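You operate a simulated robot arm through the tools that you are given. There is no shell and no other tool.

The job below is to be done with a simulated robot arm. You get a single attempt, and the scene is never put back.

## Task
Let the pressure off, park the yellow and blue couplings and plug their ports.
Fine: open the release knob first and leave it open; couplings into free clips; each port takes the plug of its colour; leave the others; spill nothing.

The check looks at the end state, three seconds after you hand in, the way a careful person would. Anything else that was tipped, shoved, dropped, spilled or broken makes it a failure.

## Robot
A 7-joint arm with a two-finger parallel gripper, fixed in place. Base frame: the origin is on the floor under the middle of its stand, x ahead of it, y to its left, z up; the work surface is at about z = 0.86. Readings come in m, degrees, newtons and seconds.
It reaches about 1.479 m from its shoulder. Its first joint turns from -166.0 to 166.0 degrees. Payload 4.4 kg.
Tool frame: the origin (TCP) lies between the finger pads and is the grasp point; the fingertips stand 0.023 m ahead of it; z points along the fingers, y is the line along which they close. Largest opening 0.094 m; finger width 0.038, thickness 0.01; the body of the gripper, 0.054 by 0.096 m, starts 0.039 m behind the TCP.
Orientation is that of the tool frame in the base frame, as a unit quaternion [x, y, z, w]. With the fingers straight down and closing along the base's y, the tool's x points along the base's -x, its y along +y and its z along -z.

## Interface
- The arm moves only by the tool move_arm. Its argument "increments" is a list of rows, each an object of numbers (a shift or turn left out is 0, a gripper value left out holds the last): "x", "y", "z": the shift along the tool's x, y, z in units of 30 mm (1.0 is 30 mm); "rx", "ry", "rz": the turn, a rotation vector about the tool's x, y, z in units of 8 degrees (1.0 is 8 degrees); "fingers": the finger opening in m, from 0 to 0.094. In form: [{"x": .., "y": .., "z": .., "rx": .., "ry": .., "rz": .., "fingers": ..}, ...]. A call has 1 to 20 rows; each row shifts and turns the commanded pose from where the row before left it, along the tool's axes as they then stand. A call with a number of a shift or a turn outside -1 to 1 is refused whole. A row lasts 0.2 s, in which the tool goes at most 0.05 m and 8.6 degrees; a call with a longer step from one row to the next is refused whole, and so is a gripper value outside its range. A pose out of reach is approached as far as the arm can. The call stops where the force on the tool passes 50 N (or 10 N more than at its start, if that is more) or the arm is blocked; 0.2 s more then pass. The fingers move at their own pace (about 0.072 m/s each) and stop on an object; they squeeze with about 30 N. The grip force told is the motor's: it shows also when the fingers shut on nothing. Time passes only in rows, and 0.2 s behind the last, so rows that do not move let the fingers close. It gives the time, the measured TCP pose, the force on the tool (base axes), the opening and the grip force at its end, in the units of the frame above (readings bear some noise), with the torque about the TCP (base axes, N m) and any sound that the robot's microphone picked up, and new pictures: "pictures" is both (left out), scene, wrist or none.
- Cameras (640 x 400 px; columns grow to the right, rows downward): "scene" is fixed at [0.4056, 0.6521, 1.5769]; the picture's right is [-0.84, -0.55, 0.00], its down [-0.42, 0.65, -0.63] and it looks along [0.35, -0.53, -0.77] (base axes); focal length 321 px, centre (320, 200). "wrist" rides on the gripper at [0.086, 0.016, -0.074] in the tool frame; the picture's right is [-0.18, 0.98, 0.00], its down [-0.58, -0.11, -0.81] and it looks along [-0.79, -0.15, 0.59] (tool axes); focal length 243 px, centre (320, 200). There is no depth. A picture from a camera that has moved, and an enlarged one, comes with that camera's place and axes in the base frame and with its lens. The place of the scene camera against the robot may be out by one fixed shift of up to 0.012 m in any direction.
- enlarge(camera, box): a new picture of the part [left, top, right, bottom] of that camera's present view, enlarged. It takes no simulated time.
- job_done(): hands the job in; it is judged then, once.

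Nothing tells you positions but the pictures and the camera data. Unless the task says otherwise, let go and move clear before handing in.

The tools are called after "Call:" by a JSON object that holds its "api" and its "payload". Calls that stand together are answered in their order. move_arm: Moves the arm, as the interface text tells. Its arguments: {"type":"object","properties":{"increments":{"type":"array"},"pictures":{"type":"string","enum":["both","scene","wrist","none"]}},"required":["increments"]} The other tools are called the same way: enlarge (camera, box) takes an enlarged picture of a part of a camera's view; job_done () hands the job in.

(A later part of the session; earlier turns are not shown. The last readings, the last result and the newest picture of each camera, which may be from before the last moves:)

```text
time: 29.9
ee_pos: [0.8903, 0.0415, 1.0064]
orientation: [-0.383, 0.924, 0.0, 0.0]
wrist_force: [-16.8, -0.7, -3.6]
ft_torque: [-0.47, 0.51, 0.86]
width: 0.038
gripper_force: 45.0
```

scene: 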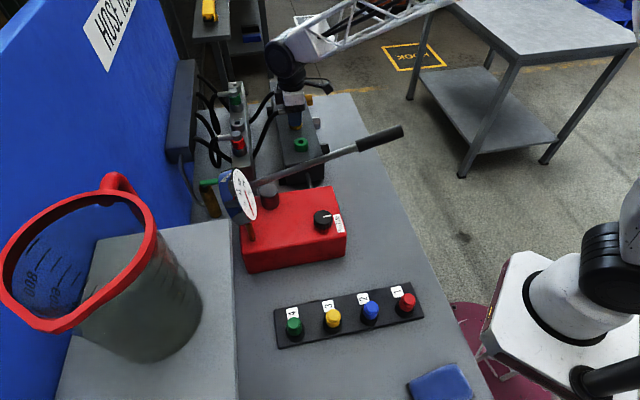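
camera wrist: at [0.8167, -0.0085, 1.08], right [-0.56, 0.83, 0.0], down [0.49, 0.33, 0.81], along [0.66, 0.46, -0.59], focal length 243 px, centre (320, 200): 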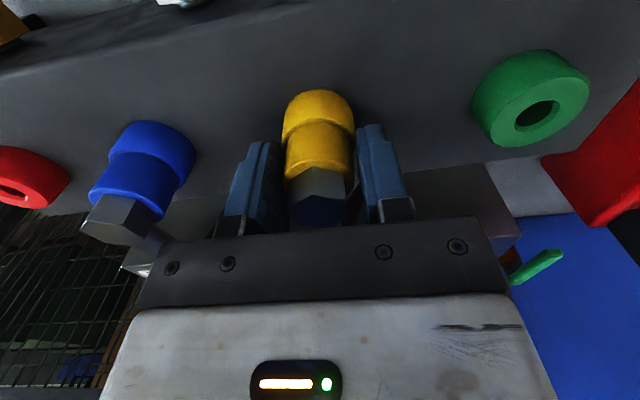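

Call:
{"api": "move_arm", "payload": {"increments": [{"y": 0.015, "x": 0.015}, {"z": -0.15}, {"z": -0.15}, {"z": -0.2}, {}]}}

Call:
{"api": "enlarge", "payload": {"camera": "scene", "box": [210, 70, 350, 170]}}

Call:
{"api": "enlarge", "payload": {"camera": "wrist", "box": [230, 60, 430, 230]}}

```text
time: 30.5
ee_pos: [0.8888, 0.0409, 1.0068]
orientation: [-0.383, 0.924, 0.0, -0.001]
wrist_force: [15.6, -6.4, -6.5]
ft_torque: [-0.29, -0.9, 0.38]
width: 0.0376
gripper_force: 45.1
stopped in row 3: the force on the tool passed its limit at 58 N (the readings are from after the stop); the commanded pose is now the measured one
camera wrist: at [0.8167, -0.0083, 1.0801], right [-0.56, 0.83, 0.0], down [0.49, 0.33, 0.81], along [0.66, 0.45, -0.59], focal length 243 px, centre (320, 200)
```

scene: 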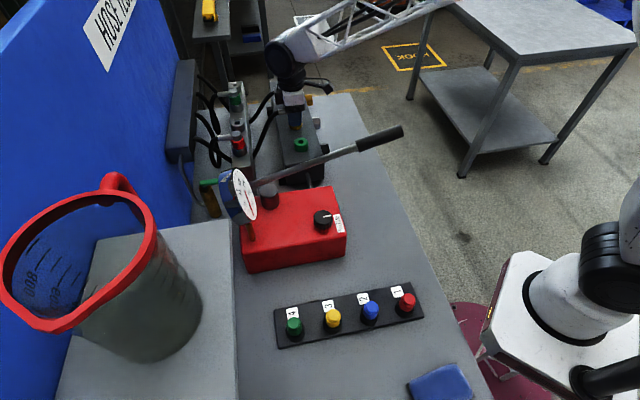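
wrist: 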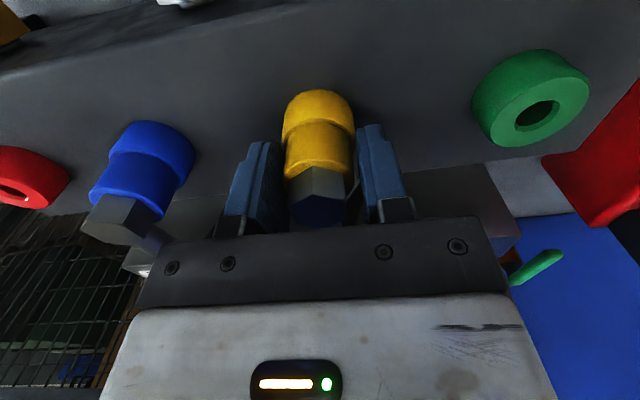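

```text
4.00 times, centred on (280, 120) of scene
camera zoom: at [0.4056, 0.6521, 1.5769], right [-0.84, -0.55, 0.0], down [-0.42, 0.65, -0.63], along [0.35, -0.53, -0.77], focal length 1283 px, centre (480, 520)
```

zoom: 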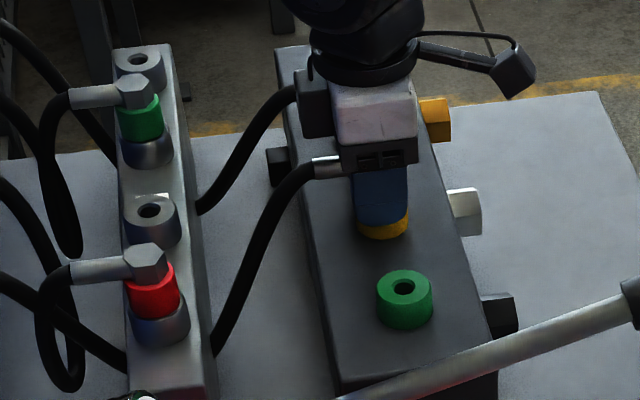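

```text
2.35 times, centred on (330, 145) of wrist
camera zoom: at [0.8167, -0.0083, 1.0801], right [-0.56, 0.83, 0.0], down [0.49, 0.33, 0.81], along [0.66, 0.45, -0.59], focal length 571 px, centre (296, 329)
```

zoom: 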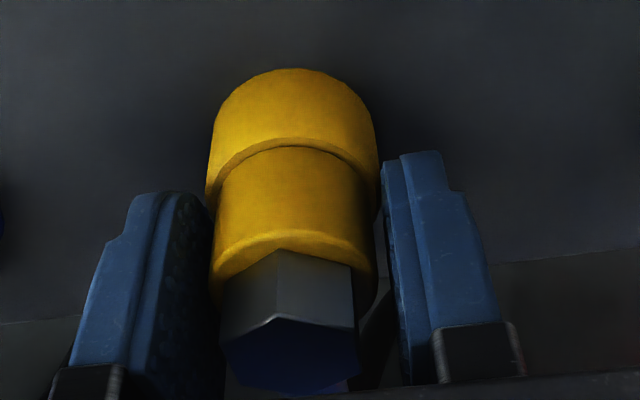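

It held fast. At this height the fingertips (z≈0.984) may be overlapping the fixed port ring, so I'll open, rise about 9 mm and grip only the collar.

Call:
{"api": "move_arm", "payload": {"increments": [{"fingers": 0.06}, {"fingers": 0.06}, {"z": -0.3}, {}, {}]}}

Call:
{"api": "enlarge", "payload": {"camera": "wrist", "box": [230, 60, 430, 230]}}

```text
time: 31.7
ee_pos: [0.8893, 0.0428, 1.0169]
orientation: [-0.382, 0.924, 0.0, -0.001]
wrist_force: [-0.6, -0.3, -0.2]
ft_torque: [0.01, -0.01, -0.01]
width: 0.0598
gripper_force: 0.0
camera wrist: at [0.8164, -0.0077, 1.0887], right [-0.56, 0.83, 0.0], down [0.49, 0.33, 0.81], along [0.66, 0.45, -0.59], focal length 243 px, centre (320, 200)
```

scene: 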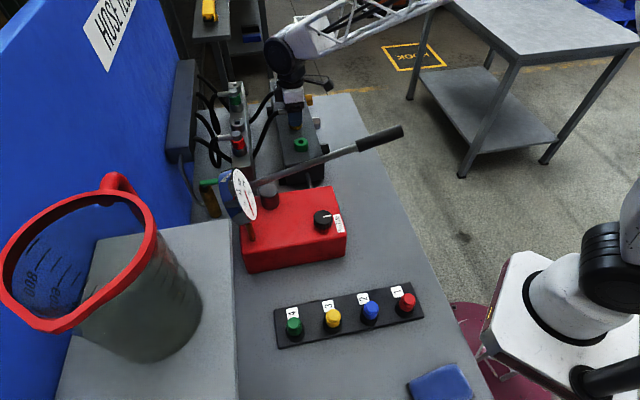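
wrist: 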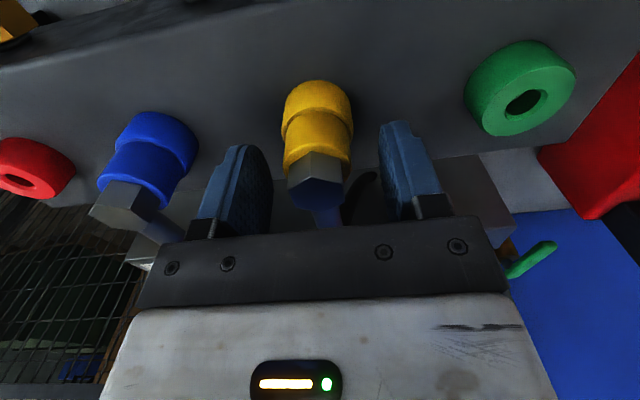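

```text
2.35 times, centred on (330, 145) of wrist
camera zoom: at [0.8164, -0.0077, 1.0887], right [-0.56, 0.83, 0.0], down [0.49, 0.33, 0.81], along [0.66, 0.45, -0.59], focal length 571 px, centre (296, 329)
```

zoom: 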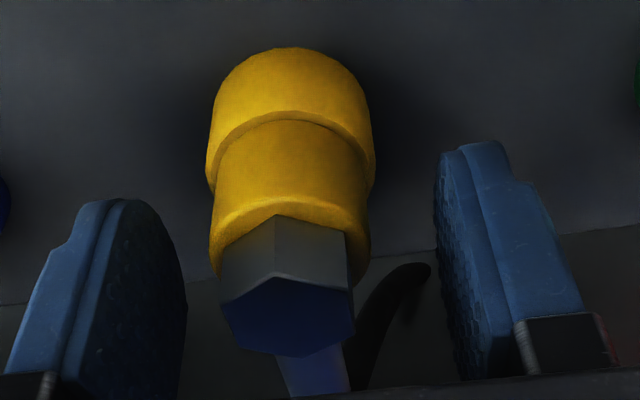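

The ring top is at z≈0.985 and the fingertips are now at 0.994, so they will hold only the collar. I'll close again and try lifting.

Call:
{"api": "move_arm", "payload": {"increments": [{"y": -0.04}, {"fingers": 0.02}, {"fingers": 0.02}, {"fingers": 0.02}, {}], "pictures": "none"}}

```text
time: 32.9
ee_pos: [0.8908, 0.0408, 1.0181]
orientation: [-0.382, 0.924, 0.001, -0.001]
wrist_force: [0.3, 0.8, 0.7]
ft_torque: [-0.02, -0.05, -0.03]
width: 0.0317
gripper_force: 30.6
```

Width is now 31.7 mm, so it was the fixed ring before. I'll lift gently.

Call:
{"api": "move_arm", "payload": {"increments": [{"z": -0.15}, {"z": -0.15}, {"z": -0.2}, {}]}}

Call:
{"api": "enlarge", "payload": {"camera": "wrist", "box": [230, 60, 430, 230]}}

Call:
{"api": "enlarge", "payload": {"camera": "scene", "box": [210, 70, 350, 170]}}

```text
time: 33.9
ee_pos: [0.8896, 0.0417, 1.0312]
orientation: [-0.382, 0.924, 0.0, -0.001]
wrist_force: [-0.3, 0.4, -1.6]
ft_torque: [0.0, -0.02, -0.01]
width: 0.0319
gripper_force: 30.3
camera wrist: at [0.8167, -0.0078, 1.104], right [-0.56, 0.83, 0.0], down [0.49, 0.33, 0.81], along [0.67, 0.45, -0.59], focal length 243 px, centre (320, 200)
```

scene: 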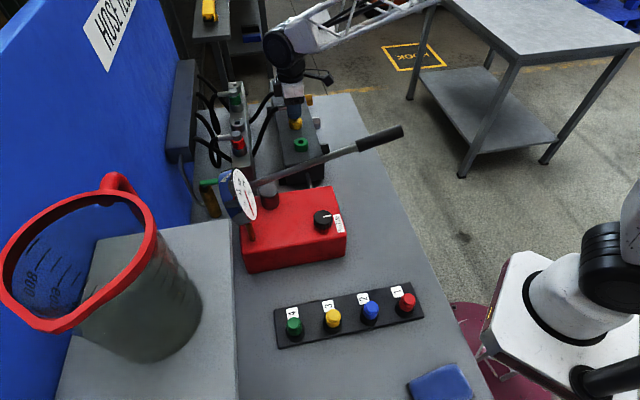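
wrist: 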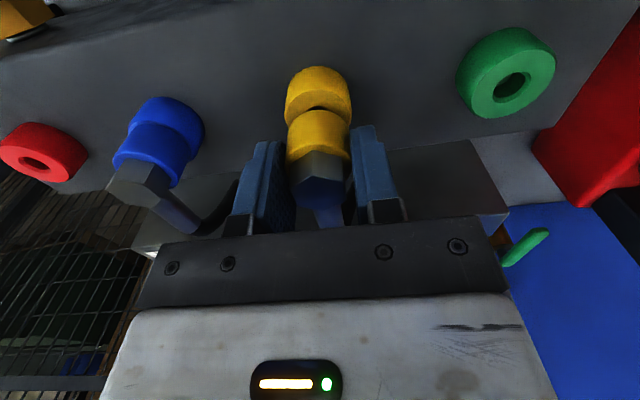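

```text
2.35 times, centred on (330, 145) of wrist
camera zoom: at [0.8167, -0.0078, 1.104], right [-0.56, 0.83, 0.0], down [0.49, 0.33, 0.81], along [0.67, 0.45, -0.59], focal length 571 px, centre (296, 329)
```

zoom: 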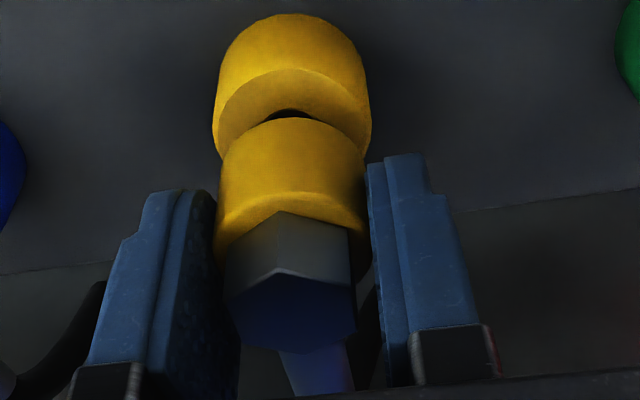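

```text
4.00 times, centred on (280, 120) of scene
camera zoom: at [0.4056, 0.6521, 1.5769], right [-0.84, -0.55, 0.0], down [-0.42, 0.65, -0.63], along [0.35, -0.53, -0.77], focal length 1283 px, centre (480, 520)
```

zoom: 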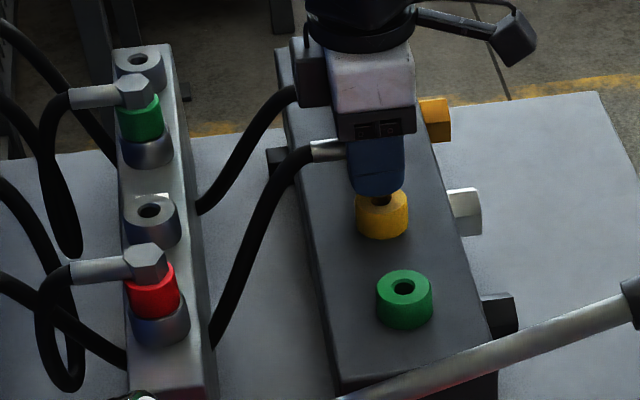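

The coupling comes out freely. I'll lift it clear and check its nose.

Call:
{"api": "move_arm", "payload": {"increments": [{"z": -0.6}, {"z": -0.6}, {"z": -0.6}, {"z": -0.6}, {}]}}

Call:
{"api": "enlarge", "payload": {"camera": "scene", "box": [210, 50, 350, 170]}}

Call:
{"api": "enlarge", "payload": {"camera": "wrist", "box": [200, 40, 460, 230]}}

```text
time: 35.1
ee_pos: [0.8908, 0.0413, 1.1038]
orientation: [-0.381, 0.924, 0.0, -0.002]
wrist_force: [0.6, -0.4, -0.6]
ft_torque: [-0.02, -0.02, -0.03]
width: 0.0317
gripper_force: 29.9
camera wrist: at [0.8176, -0.0084, 1.1764], right [-0.56, 0.83, 0.0], down [0.49, 0.33, 0.81], along [0.66, 0.45, -0.59], focal length 243 px, centre (320, 200)
```

scene: 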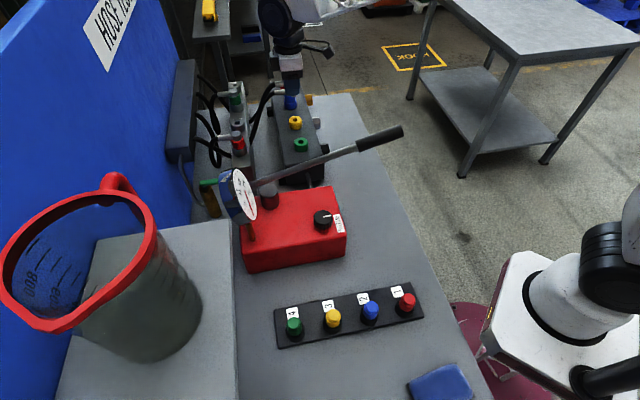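
wrist: 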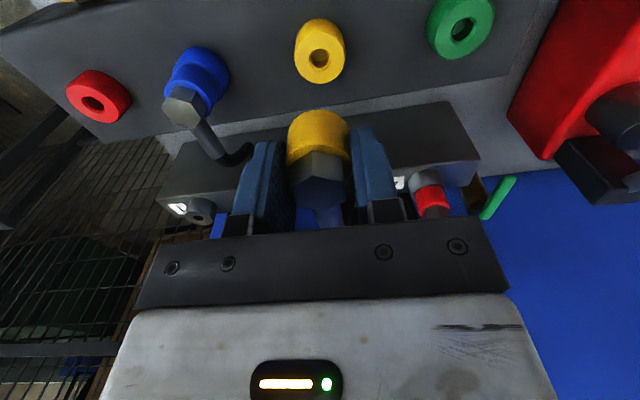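

```text
3.33 times, centred on (280, 110) of scene
camera zoom: at [0.4056, 0.6521, 1.5769], right [-0.84, -0.55, 0.0], down [-0.42, 0.65, -0.63], along [0.35, -0.53, -0.77], focal length 1069 px, centre (453, 500)
```

zoom: 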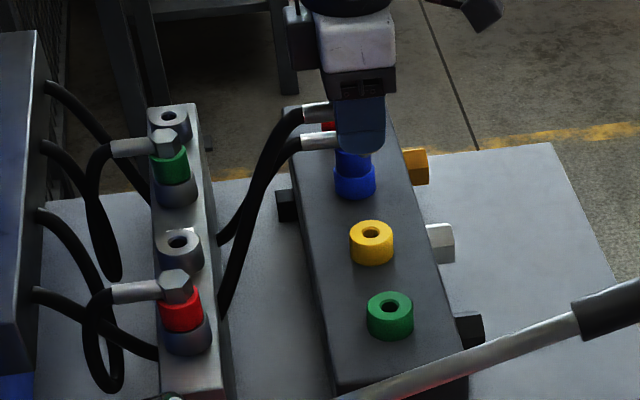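

```text
2.11 times, centred on (330, 135) of wrist
camera zoom: at [0.8176, -0.0084, 1.1764], right [-0.56, 0.83, 0.0], down [0.49, 0.33, 0.81], along [0.66, 0.45, -0.59], focal length 511 px, centre (299, 337)
```

zoom: 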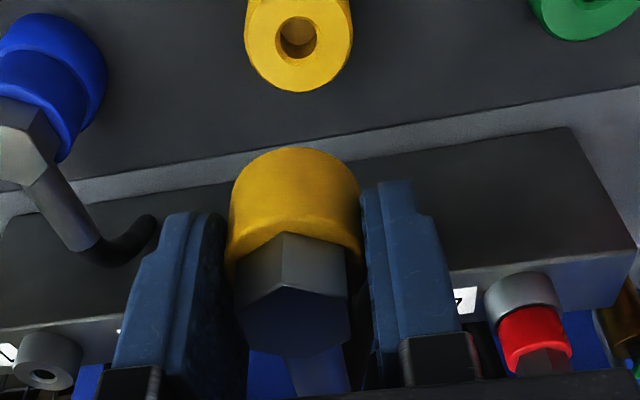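

The yellow coupling is out and clear. I'll carry it 165 mm forward to above clip 3.

Call:
{"api": "move_arm", "payload": {"increments": [{"x": -0.9}, {"x": -0.92}, {"x": -0.92}, {"x": -0.92}, {"x": -0.92}, {"x": -0.92}, {}, {}]}}

Call:
{"api": "enlarge", "payload": {"camera": "scene", "box": [190, 50, 330, 170]}}

Call:
{"api": "enlarge", "payload": {"camera": "wrist", "box": [200, 40, 460, 230]}}

```text
time: 36.9
ee_pos: [1.0064, 0.1574, 1.1037]
orientation: [-0.382, 0.924, 0.0, -0.002]
wrist_force: [0.2, -0.1, -2.0]
ft_torque: [-0.01, 0.0, -0.01]
width: 0.0316
gripper_force: 30.2
camera wrist: at [0.9339, 0.1073, 1.1758], right [-0.56, 0.83, 0.0], down [0.49, 0.33, 0.81], along [0.66, 0.45, -0.59], focal length 243 px, centre (320, 200)
```

scene: 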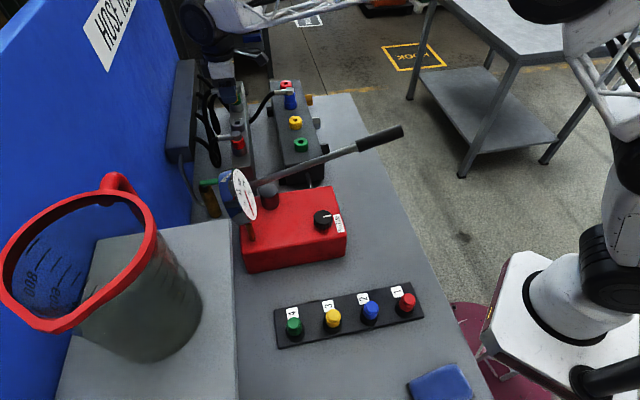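
wrist: 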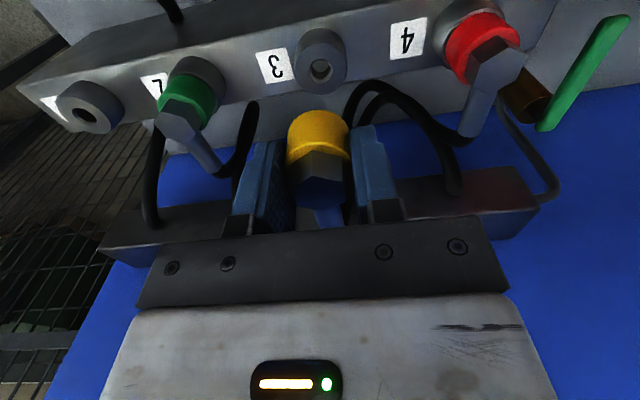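

```text
3.33 times, centred on (260, 110) of scene
camera zoom: at [0.4056, 0.6521, 1.5769], right [-0.84, -0.55, 0.0], down [-0.42, 0.65, -0.63], along [0.35, -0.53, -0.77], focal length 1069 px, centre (520, 500)
```

zoom: 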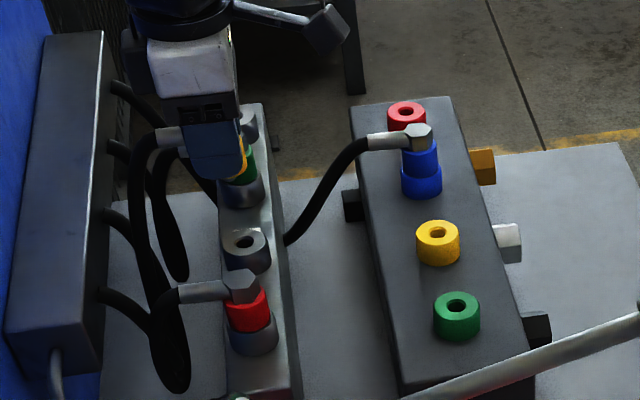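

```text
2.11 times, centred on (330, 135) of wrist
camera zoom: at [0.9339, 0.1073, 1.1758], right [-0.56, 0.83, 0.0], down [0.49, 0.33, 0.81], along [0.66, 0.45, -0.59], focal length 511 px, centre (299, 337)
```

zoom: 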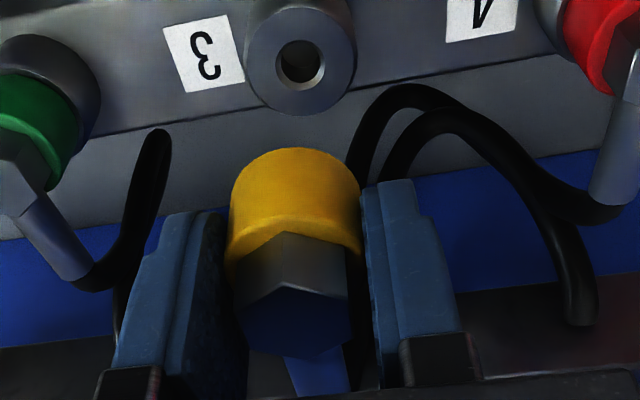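

The clip 3 hole lines up with the coupling to about 1 mm. I'll descend in small steps and watch the force.

Call:
{"api": "move_arm", "payload": {"increments": [{"x": -0.025, "z": 0.4}, {"z": 0.4}, {"z": 0.3}, {"z": 0.2}, {}]}}

Call:
{"api": "enlarge", "payload": {"camera": "scene", "box": [190, 50, 330, 170]}}

Call:
{"api": "enlarge", "payload": {"camera": "wrist", "box": [200, 40, 460, 230]}}

```text
time: 38.1
ee_pos: [1.0087, 0.1578, 1.0653]
orientation: [-0.382, 0.924, 0.0, -0.001]
wrist_force: [0.1, -0.7, -2.0]
ft_torque: [0.0, -0.01, -0.01]
width: 0.0317
gripper_force: 29.7
camera wrist: at [0.9352, 0.1075, 1.1376], right [-0.56, 0.83, 0.0], down [0.49, 0.33, 0.81], along [0.66, 0.45, -0.59], focal length 243 px, centre (320, 200)
```

scene: 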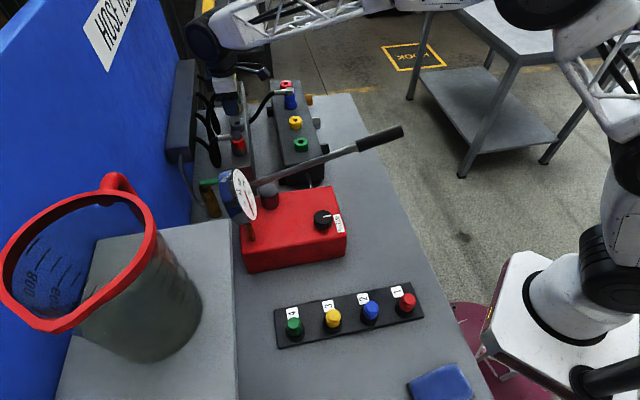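
wrist: 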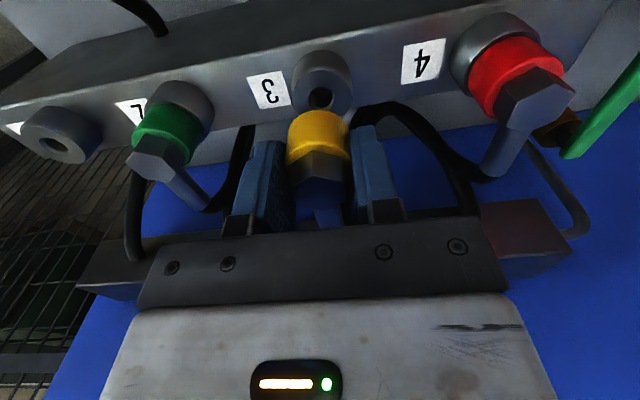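

```text
3.33 times, centred on (260, 110) of scene
camera zoom: at [0.4056, 0.6521, 1.5769], right [-0.84, -0.55, 0.0], down [-0.42, 0.65, -0.63], along [0.35, -0.53, -0.77], focal length 1069 px, centre (520, 500)
```

zoom: 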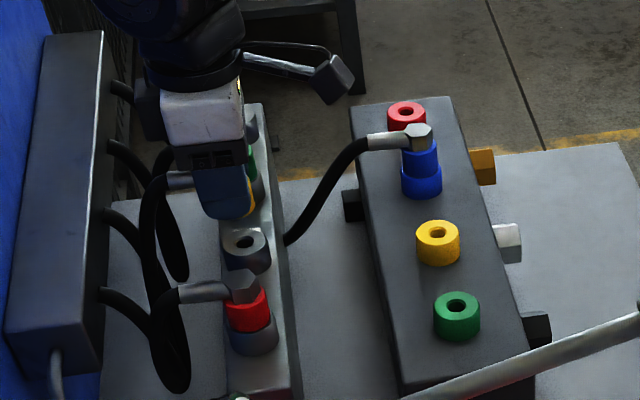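

```text
2.11 times, centred on (330, 135) of wrist
camera zoom: at [0.9352, 0.1075, 1.1376], right [-0.56, 0.83, 0.0], down [0.49, 0.33, 0.81], along [0.66, 0.45, -0.59], focal length 511 px, centre (299, 337)
```

zoom: 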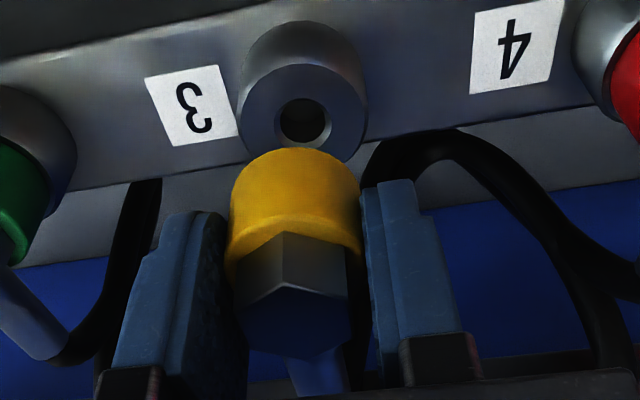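

The hole sits about 2 mm toward +y and 1 mm nearer than the coupling axis. I'll correct for that and continue the descent slowly.

Call:
{"api": "move_arm", "payload": {"increments": [{"x": 0.035, "y": 0.07}, {}, {"z": 0.15}, {}], "pictures": "wrist"}}

Call:
{"api": "enlarge", "payload": {"camera": "wrist", "box": [240, 60, 400, 220]}}

```text
time: 39.1
ee_pos: [1.0052, 0.1565, 1.0618]
orientation: [-0.381, 0.924, 0.0, -0.001]
wrist_force: [-0.7, 0.5, -1.3]
ft_torque: [0.0, 0.01, 0.02]
width: 0.0317
gripper_force: 29.9
camera wrist: at [0.9318, 0.108, 1.1334], right [-0.56, 0.83, 0.0], down [0.49, 0.33, 0.81], along [0.66, 0.45, -0.59], focal length 243 px, centre (320, 200)
```

wrist: 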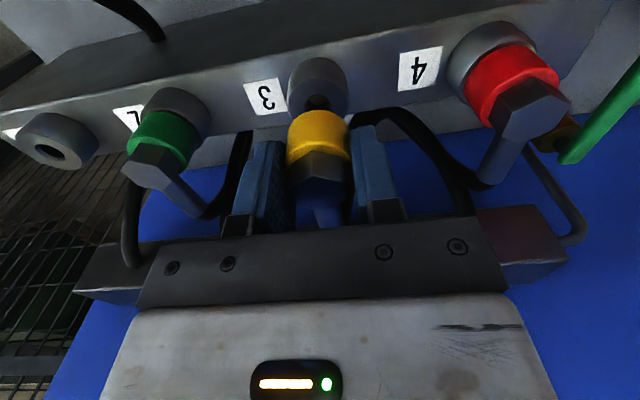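

```text
2.50 times, centred on (320, 140) of wrist
camera zoom: at [0.9318, 0.108, 1.1334], right [-0.56, 0.83, 0.0], down [0.49, 0.33, 0.81], along [0.66, 0.45, -0.59], focal length 606 px, centre (320, 350)
```

zoom: 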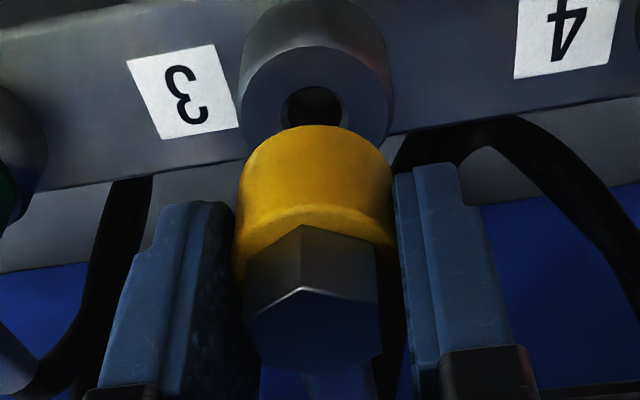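

The coupling and clip ring are now aligned on both axes, so I'll keep lowering in small steps.

Call:
{"api": "move_arm", "payload": {"increments": [{"z": 0.15}, {"z": 0.15}, {"z": 0.1}, {}], "pictures": "wrist"}}

Call:
{"api": "enlarge", "payload": {"camera": "wrist", "box": [240, 60, 400, 220]}}

```text
time: 40.1
ee_pos: [1.0048, 0.1588, 1.0499]
orientation: [-0.382, 0.924, 0.0, -0.001]
wrist_force: [-0.3, 0.3, -1.5]
ft_torque: [-0.02, -0.01, 0.0]
width: 0.032
gripper_force: 29.8
camera wrist: at [0.9319, 0.1092, 1.1212], right [-0.56, 0.83, 0.0], down [0.49, 0.33, 0.81], along [0.66, 0.45, -0.59], focal length 243 px, centre (320, 200)
```

wrist: 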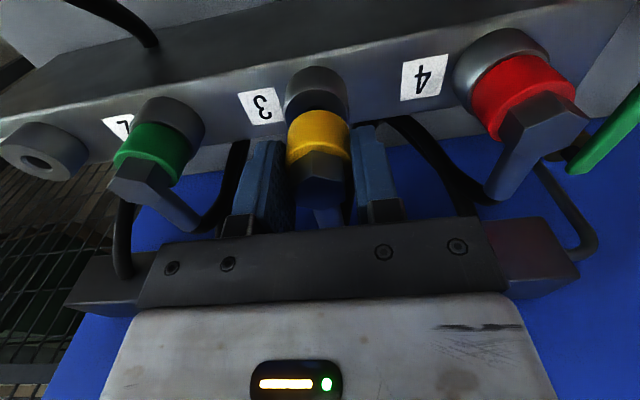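

```text
2.50 times, centred on (320, 140) of wrist
camera zoom: at [0.9319, 0.1092, 1.1212], right [-0.56, 0.83, 0.0], down [0.49, 0.33, 0.81], along [0.66, 0.45, -0.59], focal length 606 px, centre (320, 350)
```

zoom: 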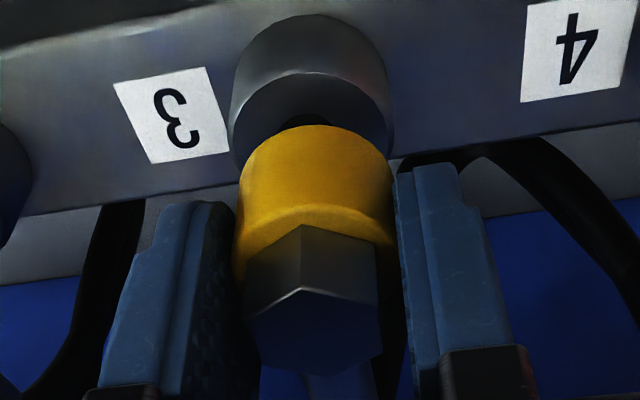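

Call:
{"api": "move_arm", "payload": {"increments": [{"y": -0.05}, {}, {}], "pictures": "wrist"}}

Call:
{"api": "enlarge", "payload": {"camera": "wrist", "box": [240, 60, 400, 220]}}

```text
time: 40.9
ee_pos: [1.0065, 0.1583, 1.0474]
orientation: [-0.382, 0.924, 0.001, -0.001]
wrist_force: [0.0, -0.1, -1.7]
ft_torque: [0.01, -0.01, 0.03]
width: 0.0315
gripper_force: 29.6
camera wrist: at [0.9328, 0.108, 1.1205], right [-0.56, 0.83, 0.0], down [0.49, 0.33, 0.81], along [0.66, 0.45, -0.59], focal length 243 px, centre (320, 200)
```

wrist: 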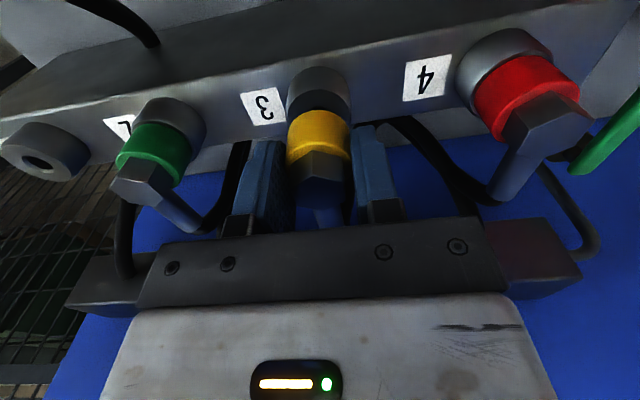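

```text
2.50 times, centred on (320, 140) of wrist
camera zoom: at [0.9328, 0.108, 1.1205], right [-0.56, 0.83, 0.0], down [0.49, 0.33, 0.81], along [0.66, 0.45, -0.59], focal length 606 px, centre (320, 350)
```

zoom: 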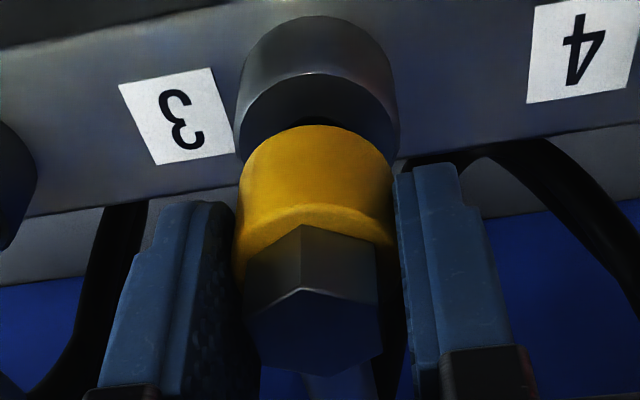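

The alignment now matches how it looked leaving the port, with about 13 mm left to go. I'll lower it in.

Call:
{"api": "move_arm", "payload": {"increments": [{"z": 0.1}, {"z": 0.1}, {"z": 0.1}, {}], "pictures": "wrist"}}

Call:
{"api": "enlarge", "payload": {"camera": "wrist", "box": [240, 60, 400, 220]}}

```text
time: 41.9
ee_pos: [1.007, 0.158, 1.0395]
orientation: [-0.382, 0.924, 0.0, -0.001]
wrist_force: [0.3, 0.1, -0.5]
ft_torque: [0.01, 0.0, 0.0]
width: 0.0319
gripper_force: 30.5
camera wrist: at [0.9327, 0.1088, 1.1117], right [-0.56, 0.83, 0.0], down [0.49, 0.33, 0.81], along [0.66, 0.45, -0.59], focal length 243 px, centre (320, 200)
```

wrist: 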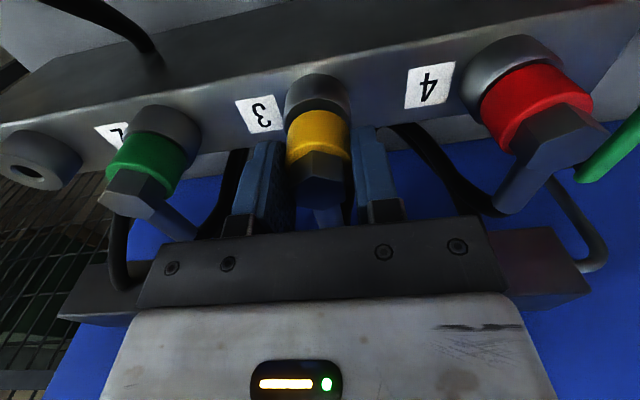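

```text
2.50 times, centred on (320, 140) of wrist
camera zoom: at [0.9327, 0.1088, 1.1117], right [-0.56, 0.83, 0.0], down [0.49, 0.33, 0.81], along [0.66, 0.45, -0.59], focal length 606 px, centre (320, 350)
```

zoom: 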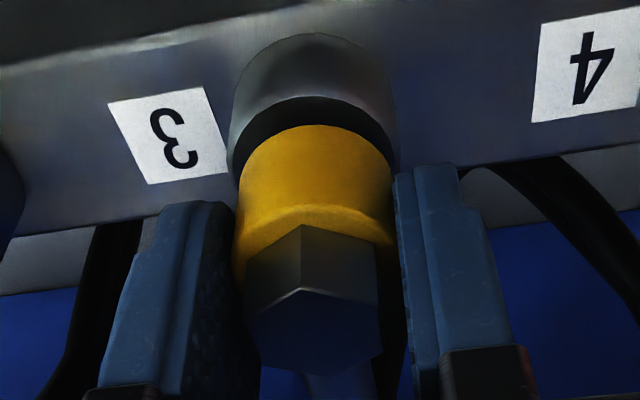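

Call:
{"api": "move_arm", "payload": {"increments": [{"z": 0.06, "y": -0.015}, {"z": 0.06}, {"z": 0.05}, {}], "pictures": "wrist"}}

Call:
{"api": "enlarge", "payload": {"camera": "wrist", "box": [240, 60, 400, 220]}}

```text
time: 42.9
ee_pos: [1.007, 0.1568, 1.0342]
orientation: [-0.382, 0.924, 0.0, -0.001]
wrist_force: [0.2, -0.1, -1.1]
ft_torque: [-0.02, 0.0, -0.01]
width: 0.0318
gripper_force: 29.5
camera wrist: at [0.933, 0.1074, 1.1068], right [-0.56, 0.83, 0.0], down [0.49, 0.33, 0.81], along [0.66, 0.45, -0.59], focal length 243 px, centre (320, 200)
```

wrist: 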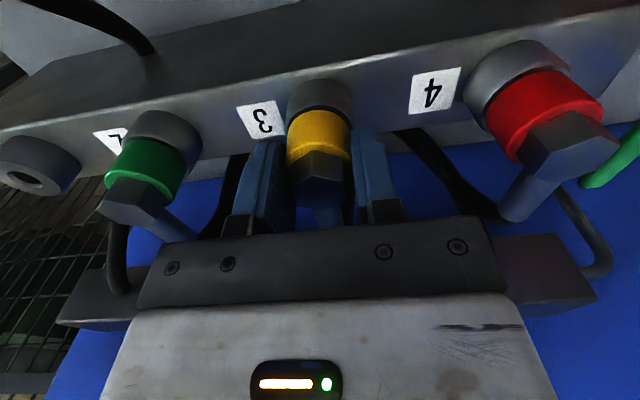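

```text
2.50 times, centred on (320, 140) of wrist
camera zoom: at [0.933, 0.1074, 1.1068], right [-0.56, 0.83, 0.0], down [0.49, 0.33, 0.81], along [0.66, 0.45, -0.59], focal length 606 px, centre (320, 350)
```

zoom: 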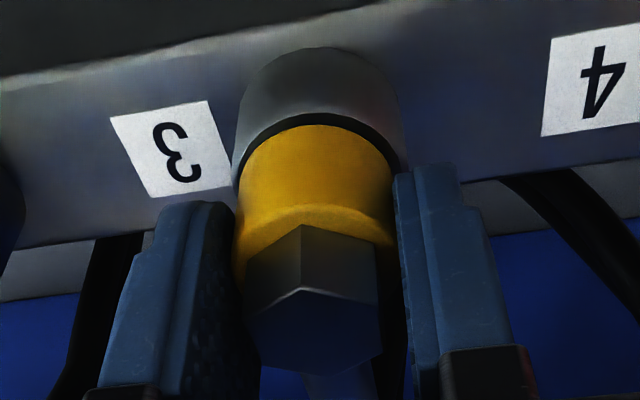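

Call:
{"api": "move_arm", "payload": {"increments": [{"z": 0.04}, {"z": 0.04}, {}], "pictures": "wrist"}}

Call:
{"api": "enlarge", "payload": {"camera": "wrist", "box": [240, 60, 400, 220]}}

```text
time: 43.7
ee_pos: [1.0058, 0.1577, 1.0325]
orientation: [-0.382, 0.924, 0.0, -0.002]
wrist_force: [0.3, 0.8, 1.0]
ft_torque: [0.0, 0.0, -0.01]
width: 0.0319
gripper_force: 30.2
camera wrist: at [0.9327, 0.1079, 1.1045], right [-0.56, 0.83, 0.0], down [0.49, 0.33, 0.81], along [0.67, 0.45, -0.59], focal length 243 px, centre (320, 200)
```

wrist: 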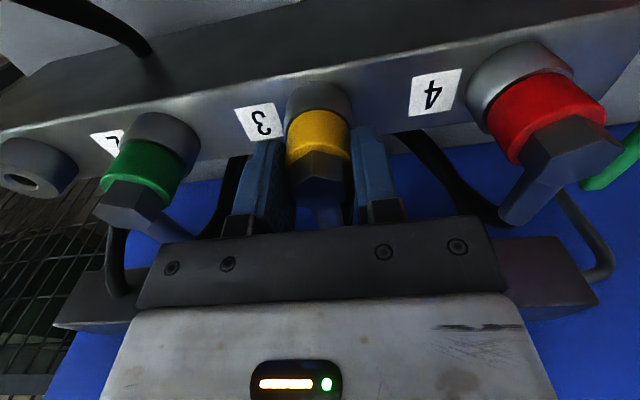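

```text
2.50 times, centred on (320, 140) of wrist
camera zoom: at [0.9327, 0.1079, 1.1045], right [-0.56, 0.83, 0.0], down [0.49, 0.33, 0.81], along [0.67, 0.45, -0.59], focal length 606 px, centre (320, 350)
```

zoom: 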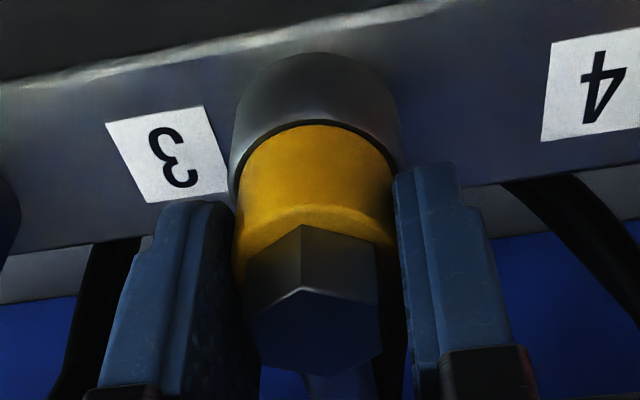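

Call:
{"api": "move_arm", "payload": {"increments": [{"z": 0.04}, {}], "pictures": "none"}}

```text
time: 44.3
ee_pos: [1.0053, 0.1571, 1.032]
orientation: [-0.381, 0.924, 0.0, 0.0]
wrist_force: [-2.6, 4.0, 16.2]
ft_torque: [-0.08, 0.18, -0.01]
width: 0.0317
gripper_force: 29.9
```

It is seated with 16 N of contact force. I'll release and rise.

Call:
{"api": "move_arm", "payload": {"increments": [{"z": -0.02, "fingers": 0.065}, {"fingers": 0.065}, {"fingers": 0.065}, {"z": -0.5}, {"z": -0.8}, {"z": -0.8}, {"z": -0.8}, {}]}}

Call:
{"api": "enlarge", "payload": {"camera": "scene", "box": [190, 50, 330, 170]}}

Call:
{"api": "enlarge", "payload": {"camera": "wrist", "box": [200, 0, 460, 230]}}

```text
time: 46.1
ee_pos: [1.0077, 0.1562, 1.1189]
orientation: [-0.382, 0.924, 0.0, -0.001]
wrist_force: [1.0, -0.3, -0.2]
ft_torque: [0.0, 0.01, 0.02]
width: 0.0648
gripper_force: 0.0
camera wrist: at [0.9348, 0.1074, 1.191], right [-0.56, 0.83, 0.0], down [0.49, 0.33, 0.81], along [0.66, 0.45, -0.59], focal length 243 px, centre (320, 200)
```

scene: 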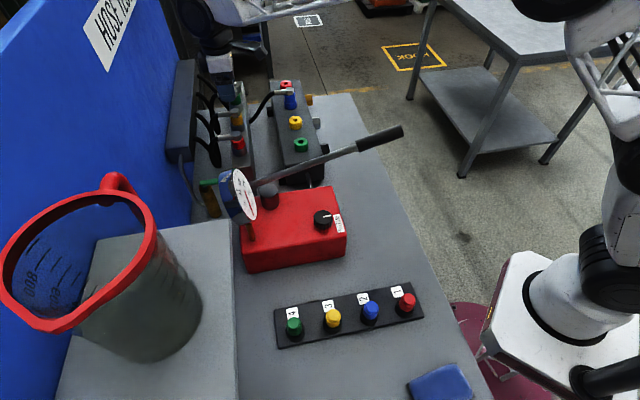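
wrist: 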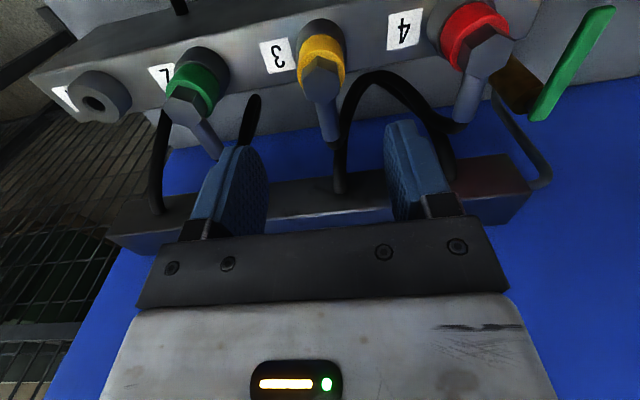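

```text
3.33 times, centred on (260, 110) of scene
camera zoom: at [0.4056, 0.6521, 1.5769], right [-0.84, -0.55, 0.0], down [-0.42, 0.65, -0.63], along [0.35, -0.53, -0.77], focal length 1069 px, centre (520, 500)
```

zoom: 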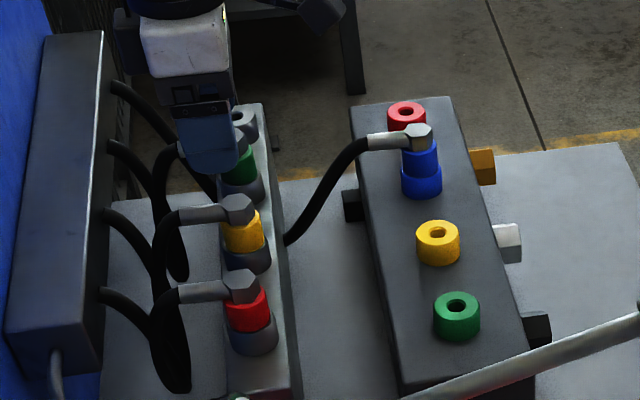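

```text
1.74 times, centred on (330, 115) of wrist
camera zoom: at [0.9348, 0.1074, 1.191], right [-0.56, 0.83, 0.0], down [0.49, 0.33, 0.81], along [0.66, 0.45, -0.59], focal length 422 px, centre (303, 348)
```

zoom: 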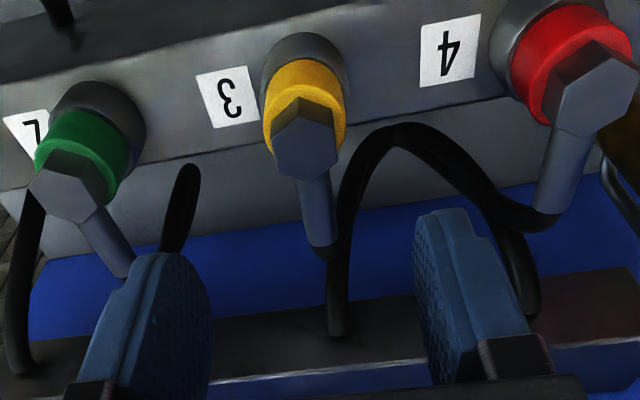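

Yellow is parked in clip 3 like the others. Next I'll go back over the blue coupling.

Call:
{"api": "move_arm", "payload": {"increments": [{"z": -0.4}, {"x": 0.92, "y": -0.547}, {"x": 0.92, "y": -0.547}, {"x": 0.92, "y": -0.547}, {"x": 0.92, "y": -0.547}, {"x": 0.92, "y": -0.547}, {"x": 0.9, "y": -0.547}, {"z": 0.7}, {"z": 0.7}, {"z": 0.6}, {}, {}]}}

Call:
{"api": "enlarge", "payload": {"camera": "wrist", "box": [230, 60, 430, 230]}}

```text
time: 48.7
ee_pos: [0.9614, -0.0277, 1.0695]
orientation: [-0.381, 0.924, 0.001, -0.001]
wrist_force: [-0.2, -0.2, 0.3]
ft_torque: [-0.02, 0.01, -0.04]
width: 0.0648
gripper_force: 0.0
camera wrist: at [0.8883, -0.0771, 1.1424], right [-0.56, 0.83, 0.0], down [0.49, 0.33, 0.81], along [0.66, 0.45, -0.59], focal length 243 px, centre (320, 200)
```

scene: 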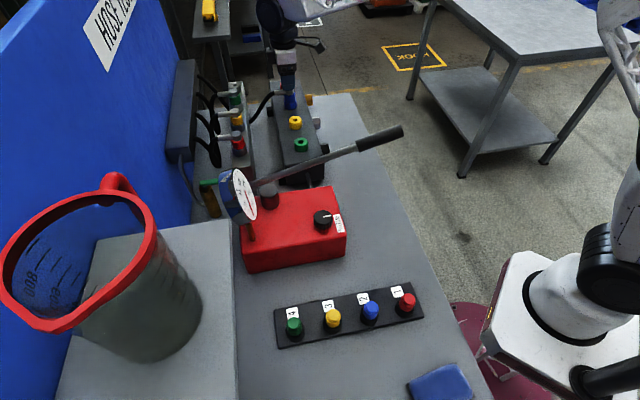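
wrist: 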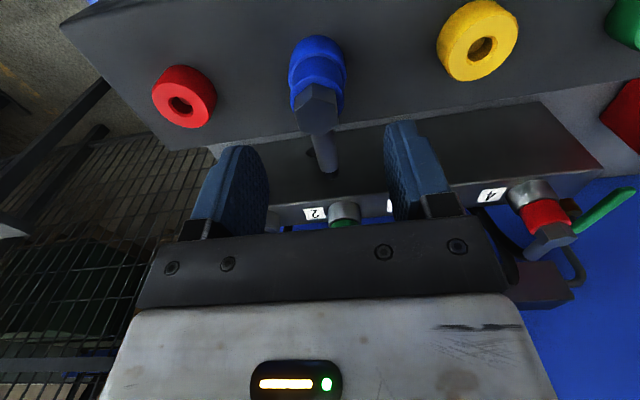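

```text
2.35 times, centred on (330, 145) of wrist
camera zoom: at [0.8883, -0.0771, 1.1424], right [-0.56, 0.83, 0.0], down [0.49, 0.33, 0.81], along [0.66, 0.45, -0.59], focal length 571 px, centre (296, 329)
```

zoom: 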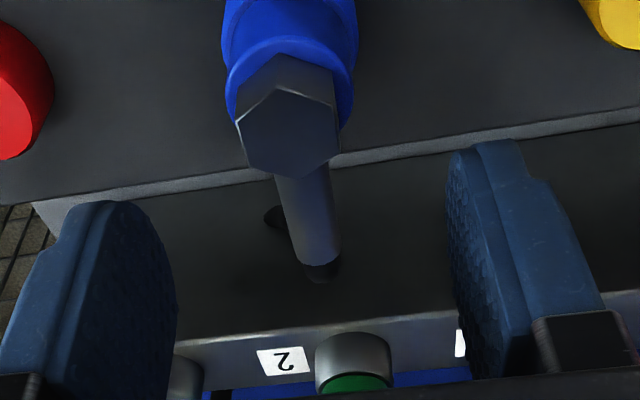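

The tool is over blue, needing about a 1 mm sideways and 3 mm backward trim. I'll lower to just above the port ring and verify before closing.

Call:
{"api": "move_arm", "payload": {"increments": [{"x": 0.08, "y": -0.035, "z": 0.6}, {"z": 0.6}, {"z": 0.4}, {}, {}], "pictures": "wrist"}}

Call:
{"api": "enlarge", "payload": {"camera": "wrist", "box": [230, 60, 430, 230]}}

```text
time: 49.9
ee_pos: [0.957, -0.0314, 1.0214]
orientation: [-0.381, 0.924, 0.001, -0.001]
wrist_force: [-0.5, -0.1, 0.9]
ft_torque: [0.02, -0.01, -0.01]
width: 0.0649
gripper_force: 0.1
camera wrist: at [0.8847, -0.0805, 1.0948], right [-0.56, 0.83, 0.0], down [0.49, 0.33, 0.81], along [0.66, 0.45, -0.59], focal length 243 px, centre (320, 200)
```

wrist: 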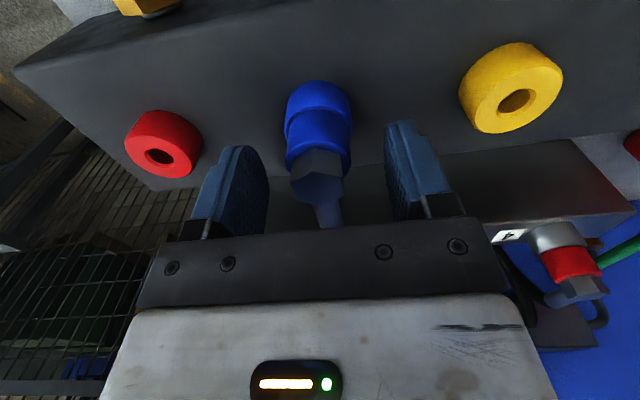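

```text
2.35 times, centred on (330, 145) of wrist
camera zoom: at [0.8847, -0.0805, 1.0948], right [-0.56, 0.83, 0.0], down [0.49, 0.33, 0.81], along [0.66, 0.45, -0.59], focal length 571 px, centre (296, 329)
```

zoom: 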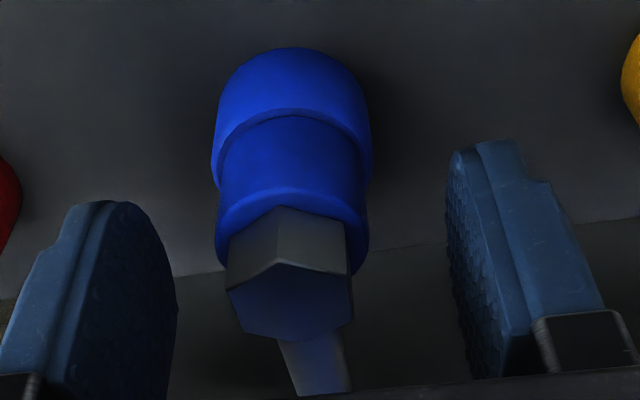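

Call:
{"api": "move_arm", "payload": {"increments": [{"x": -0.14, "z": 0.1}, {}, {"fingers": 0.02}, {"fingers": 0.02}, {"fingers": 0.02}, {"fingers": 0.02}, {}], "pictures": "wrist"}}

Call:
{"api": "enlarge", "payload": {"camera": "wrist", "box": [230, 60, 430, 230]}}

```text
time: 51.5
ee_pos: [0.9599, -0.0278, 1.0201]
orientation: [-0.381, 0.925, 0.001, -0.002]
wrist_force: [-0.1, 1.5, 2.4]
ft_torque: [0.04, -0.07, 0.0]
width: 0.0312
gripper_force: 30.4
camera wrist: at [0.8871, -0.0776, 1.0922], right [-0.56, 0.83, 0.0], down [0.49, 0.33, 0.81], along [0.66, 0.45, -0.59], focal length 243 px, centre (320, 200)
```

wrist: 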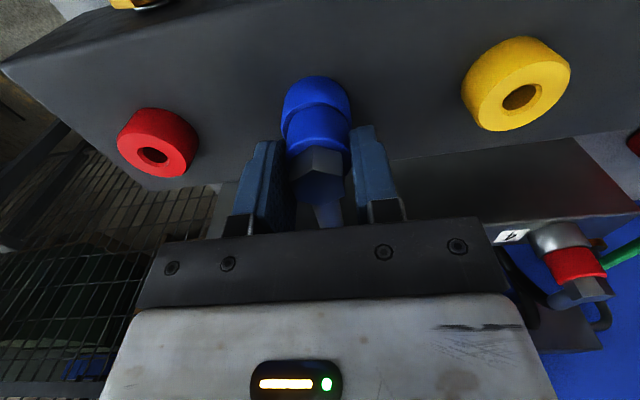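

```text
2.35 times, centred on (330, 145) of wrist
camera zoom: at [0.8871, -0.0776, 1.0922], right [-0.56, 0.83, 0.0], down [0.49, 0.33, 0.81], along [0.66, 0.45, -0.59], focal length 571 px, centre (296, 329)
```

zoom: 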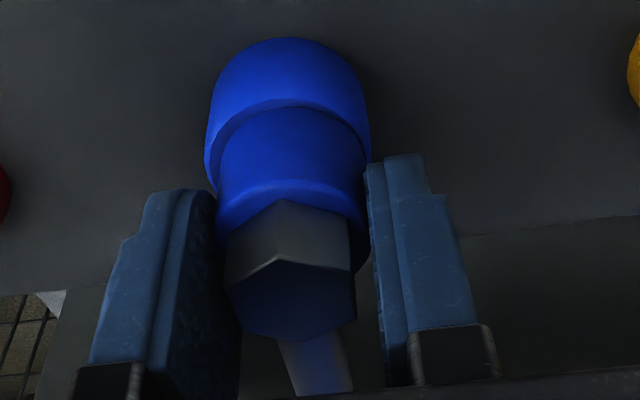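

Blue is gripped at 31 mm. I'll lift slightly and record how ring and collar line up, as a reference for insertion.

Call:
{"api": "move_arm", "payload": {"increments": [{"z": -0.15}, {"z": -0.15}, {"z": -0.13}, {}, {}], "pictures": "wrist"}}

Call:
{"api": "enlarge", "payload": {"camera": "wrist", "box": [240, 60, 400, 220]}}

```text
time: 52.7
ee_pos: [0.9631, -0.0283, 1.033]
orientation: [-0.381, 0.924, 0.0, -0.001]
wrist_force: [-0.5, -0.4, -1.0]
ft_torque: [-0.01, -0.02, 0.01]
width: 0.0315
gripper_force: 30.3
camera wrist: at [0.8892, -0.078, 1.1062], right [-0.56, 0.83, 0.0], down [0.49, 0.33, 0.81], along [0.66, 0.45, -0.59], focal length 243 px, centre (320, 200)
```

wrist: 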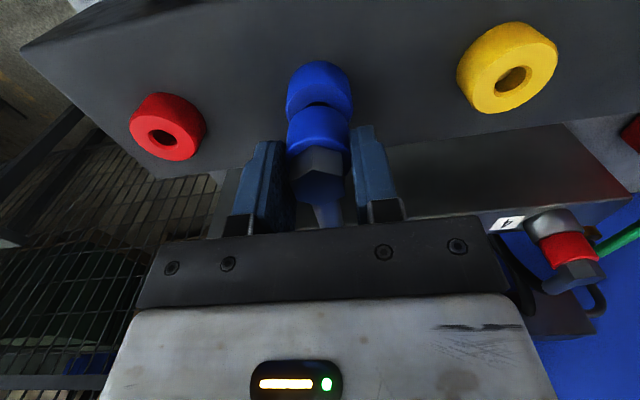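

```text
2.50 times, centred on (320, 140) of wrist
camera zoom: at [0.8892, -0.078, 1.1062], right [-0.56, 0.83, 0.0], down [0.49, 0.33, 0.81], along [0.66, 0.45, -0.59], focal length 606 px, centre (320, 350)
```

zoom: 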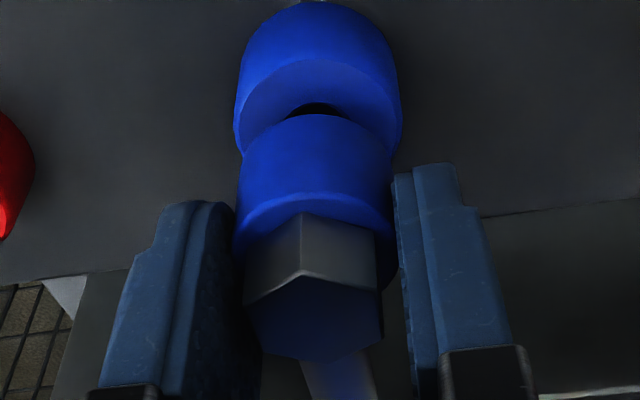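

Reference noted. I'll lift clear, move sideways over the empty red port position, then forward to above clip 1, which avoids passing over the green coupling.

Call:
{"api": "move_arm", "payload": {"increments": [{"z": -0.8}, {"z": -0.8}, {"z": -0.8}, {"y": -0.84}, {"y": -0.84}, {"y": -0.84}, {"y": -0.83}, {"x": -0.92}, {"x": -0.92}, {"x": -0.92}, {"x": -0.92}, {"x": -0.92}, {"x": -0.9}, {}, {}]}}

Call:
{"api": "enlarge", "payload": {"camera": "scene", "box": [190, 50, 330, 170]}}

Call:
{"api": "enlarge", "payload": {"camera": "wrist", "box": [240, 60, 400, 220]}}

```text
time: 55.9
ee_pos: [1.1512, 0.0182, 1.1012]
orientation: [-0.382, 0.924, 0.001, -0.001]
wrist_force: [-0.6, 0.2, -2.2]
ft_torque: [0.01, 0.03, 0.02]
width: 0.0317
gripper_force: 29.9
camera wrist: at [1.0779, -0.0304, 1.1738], right [-0.56, 0.83, 0.0], down [0.49, 0.33, 0.81], along [0.66, 0.45, -0.59], focal length 243 px, centre (320, 200)
```

scene: 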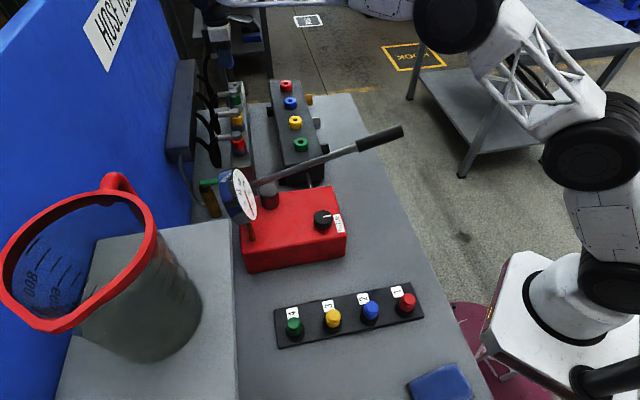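
wrist: 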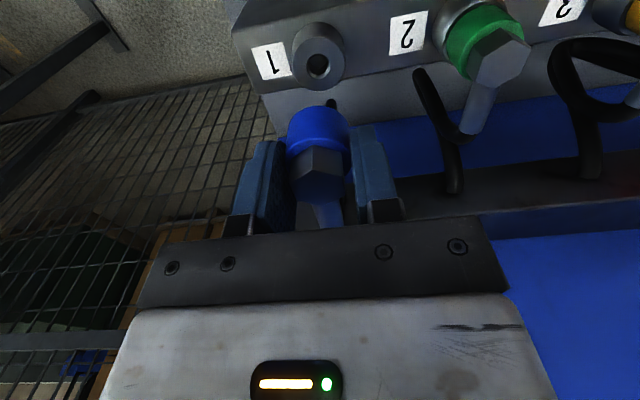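

```text
3.33 times, centred on (260, 110) of scene
camera zoom: at [0.4056, 0.6521, 1.5769], right [-0.84, -0.55, 0.0], down [-0.42, 0.65, -0.63], along [0.35, -0.53, -0.77], focal length 1069 px, centre (520, 500)
```

zoom: 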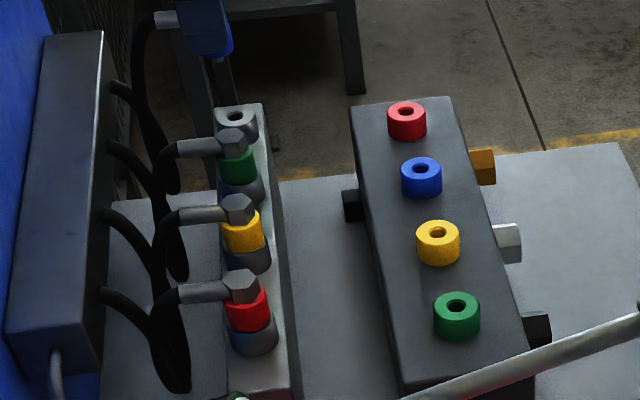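

```text
2.50 times, centred on (320, 140) of wrist
camera zoom: at [1.0779, -0.0304, 1.1738], right [-0.56, 0.83, 0.0], down [0.49, 0.33, 0.81], along [0.66, 0.45, -0.59], focal length 606 px, centre (320, 350)
```

zoom: 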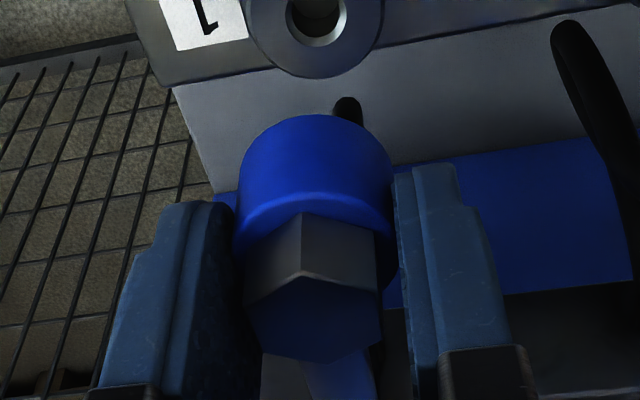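

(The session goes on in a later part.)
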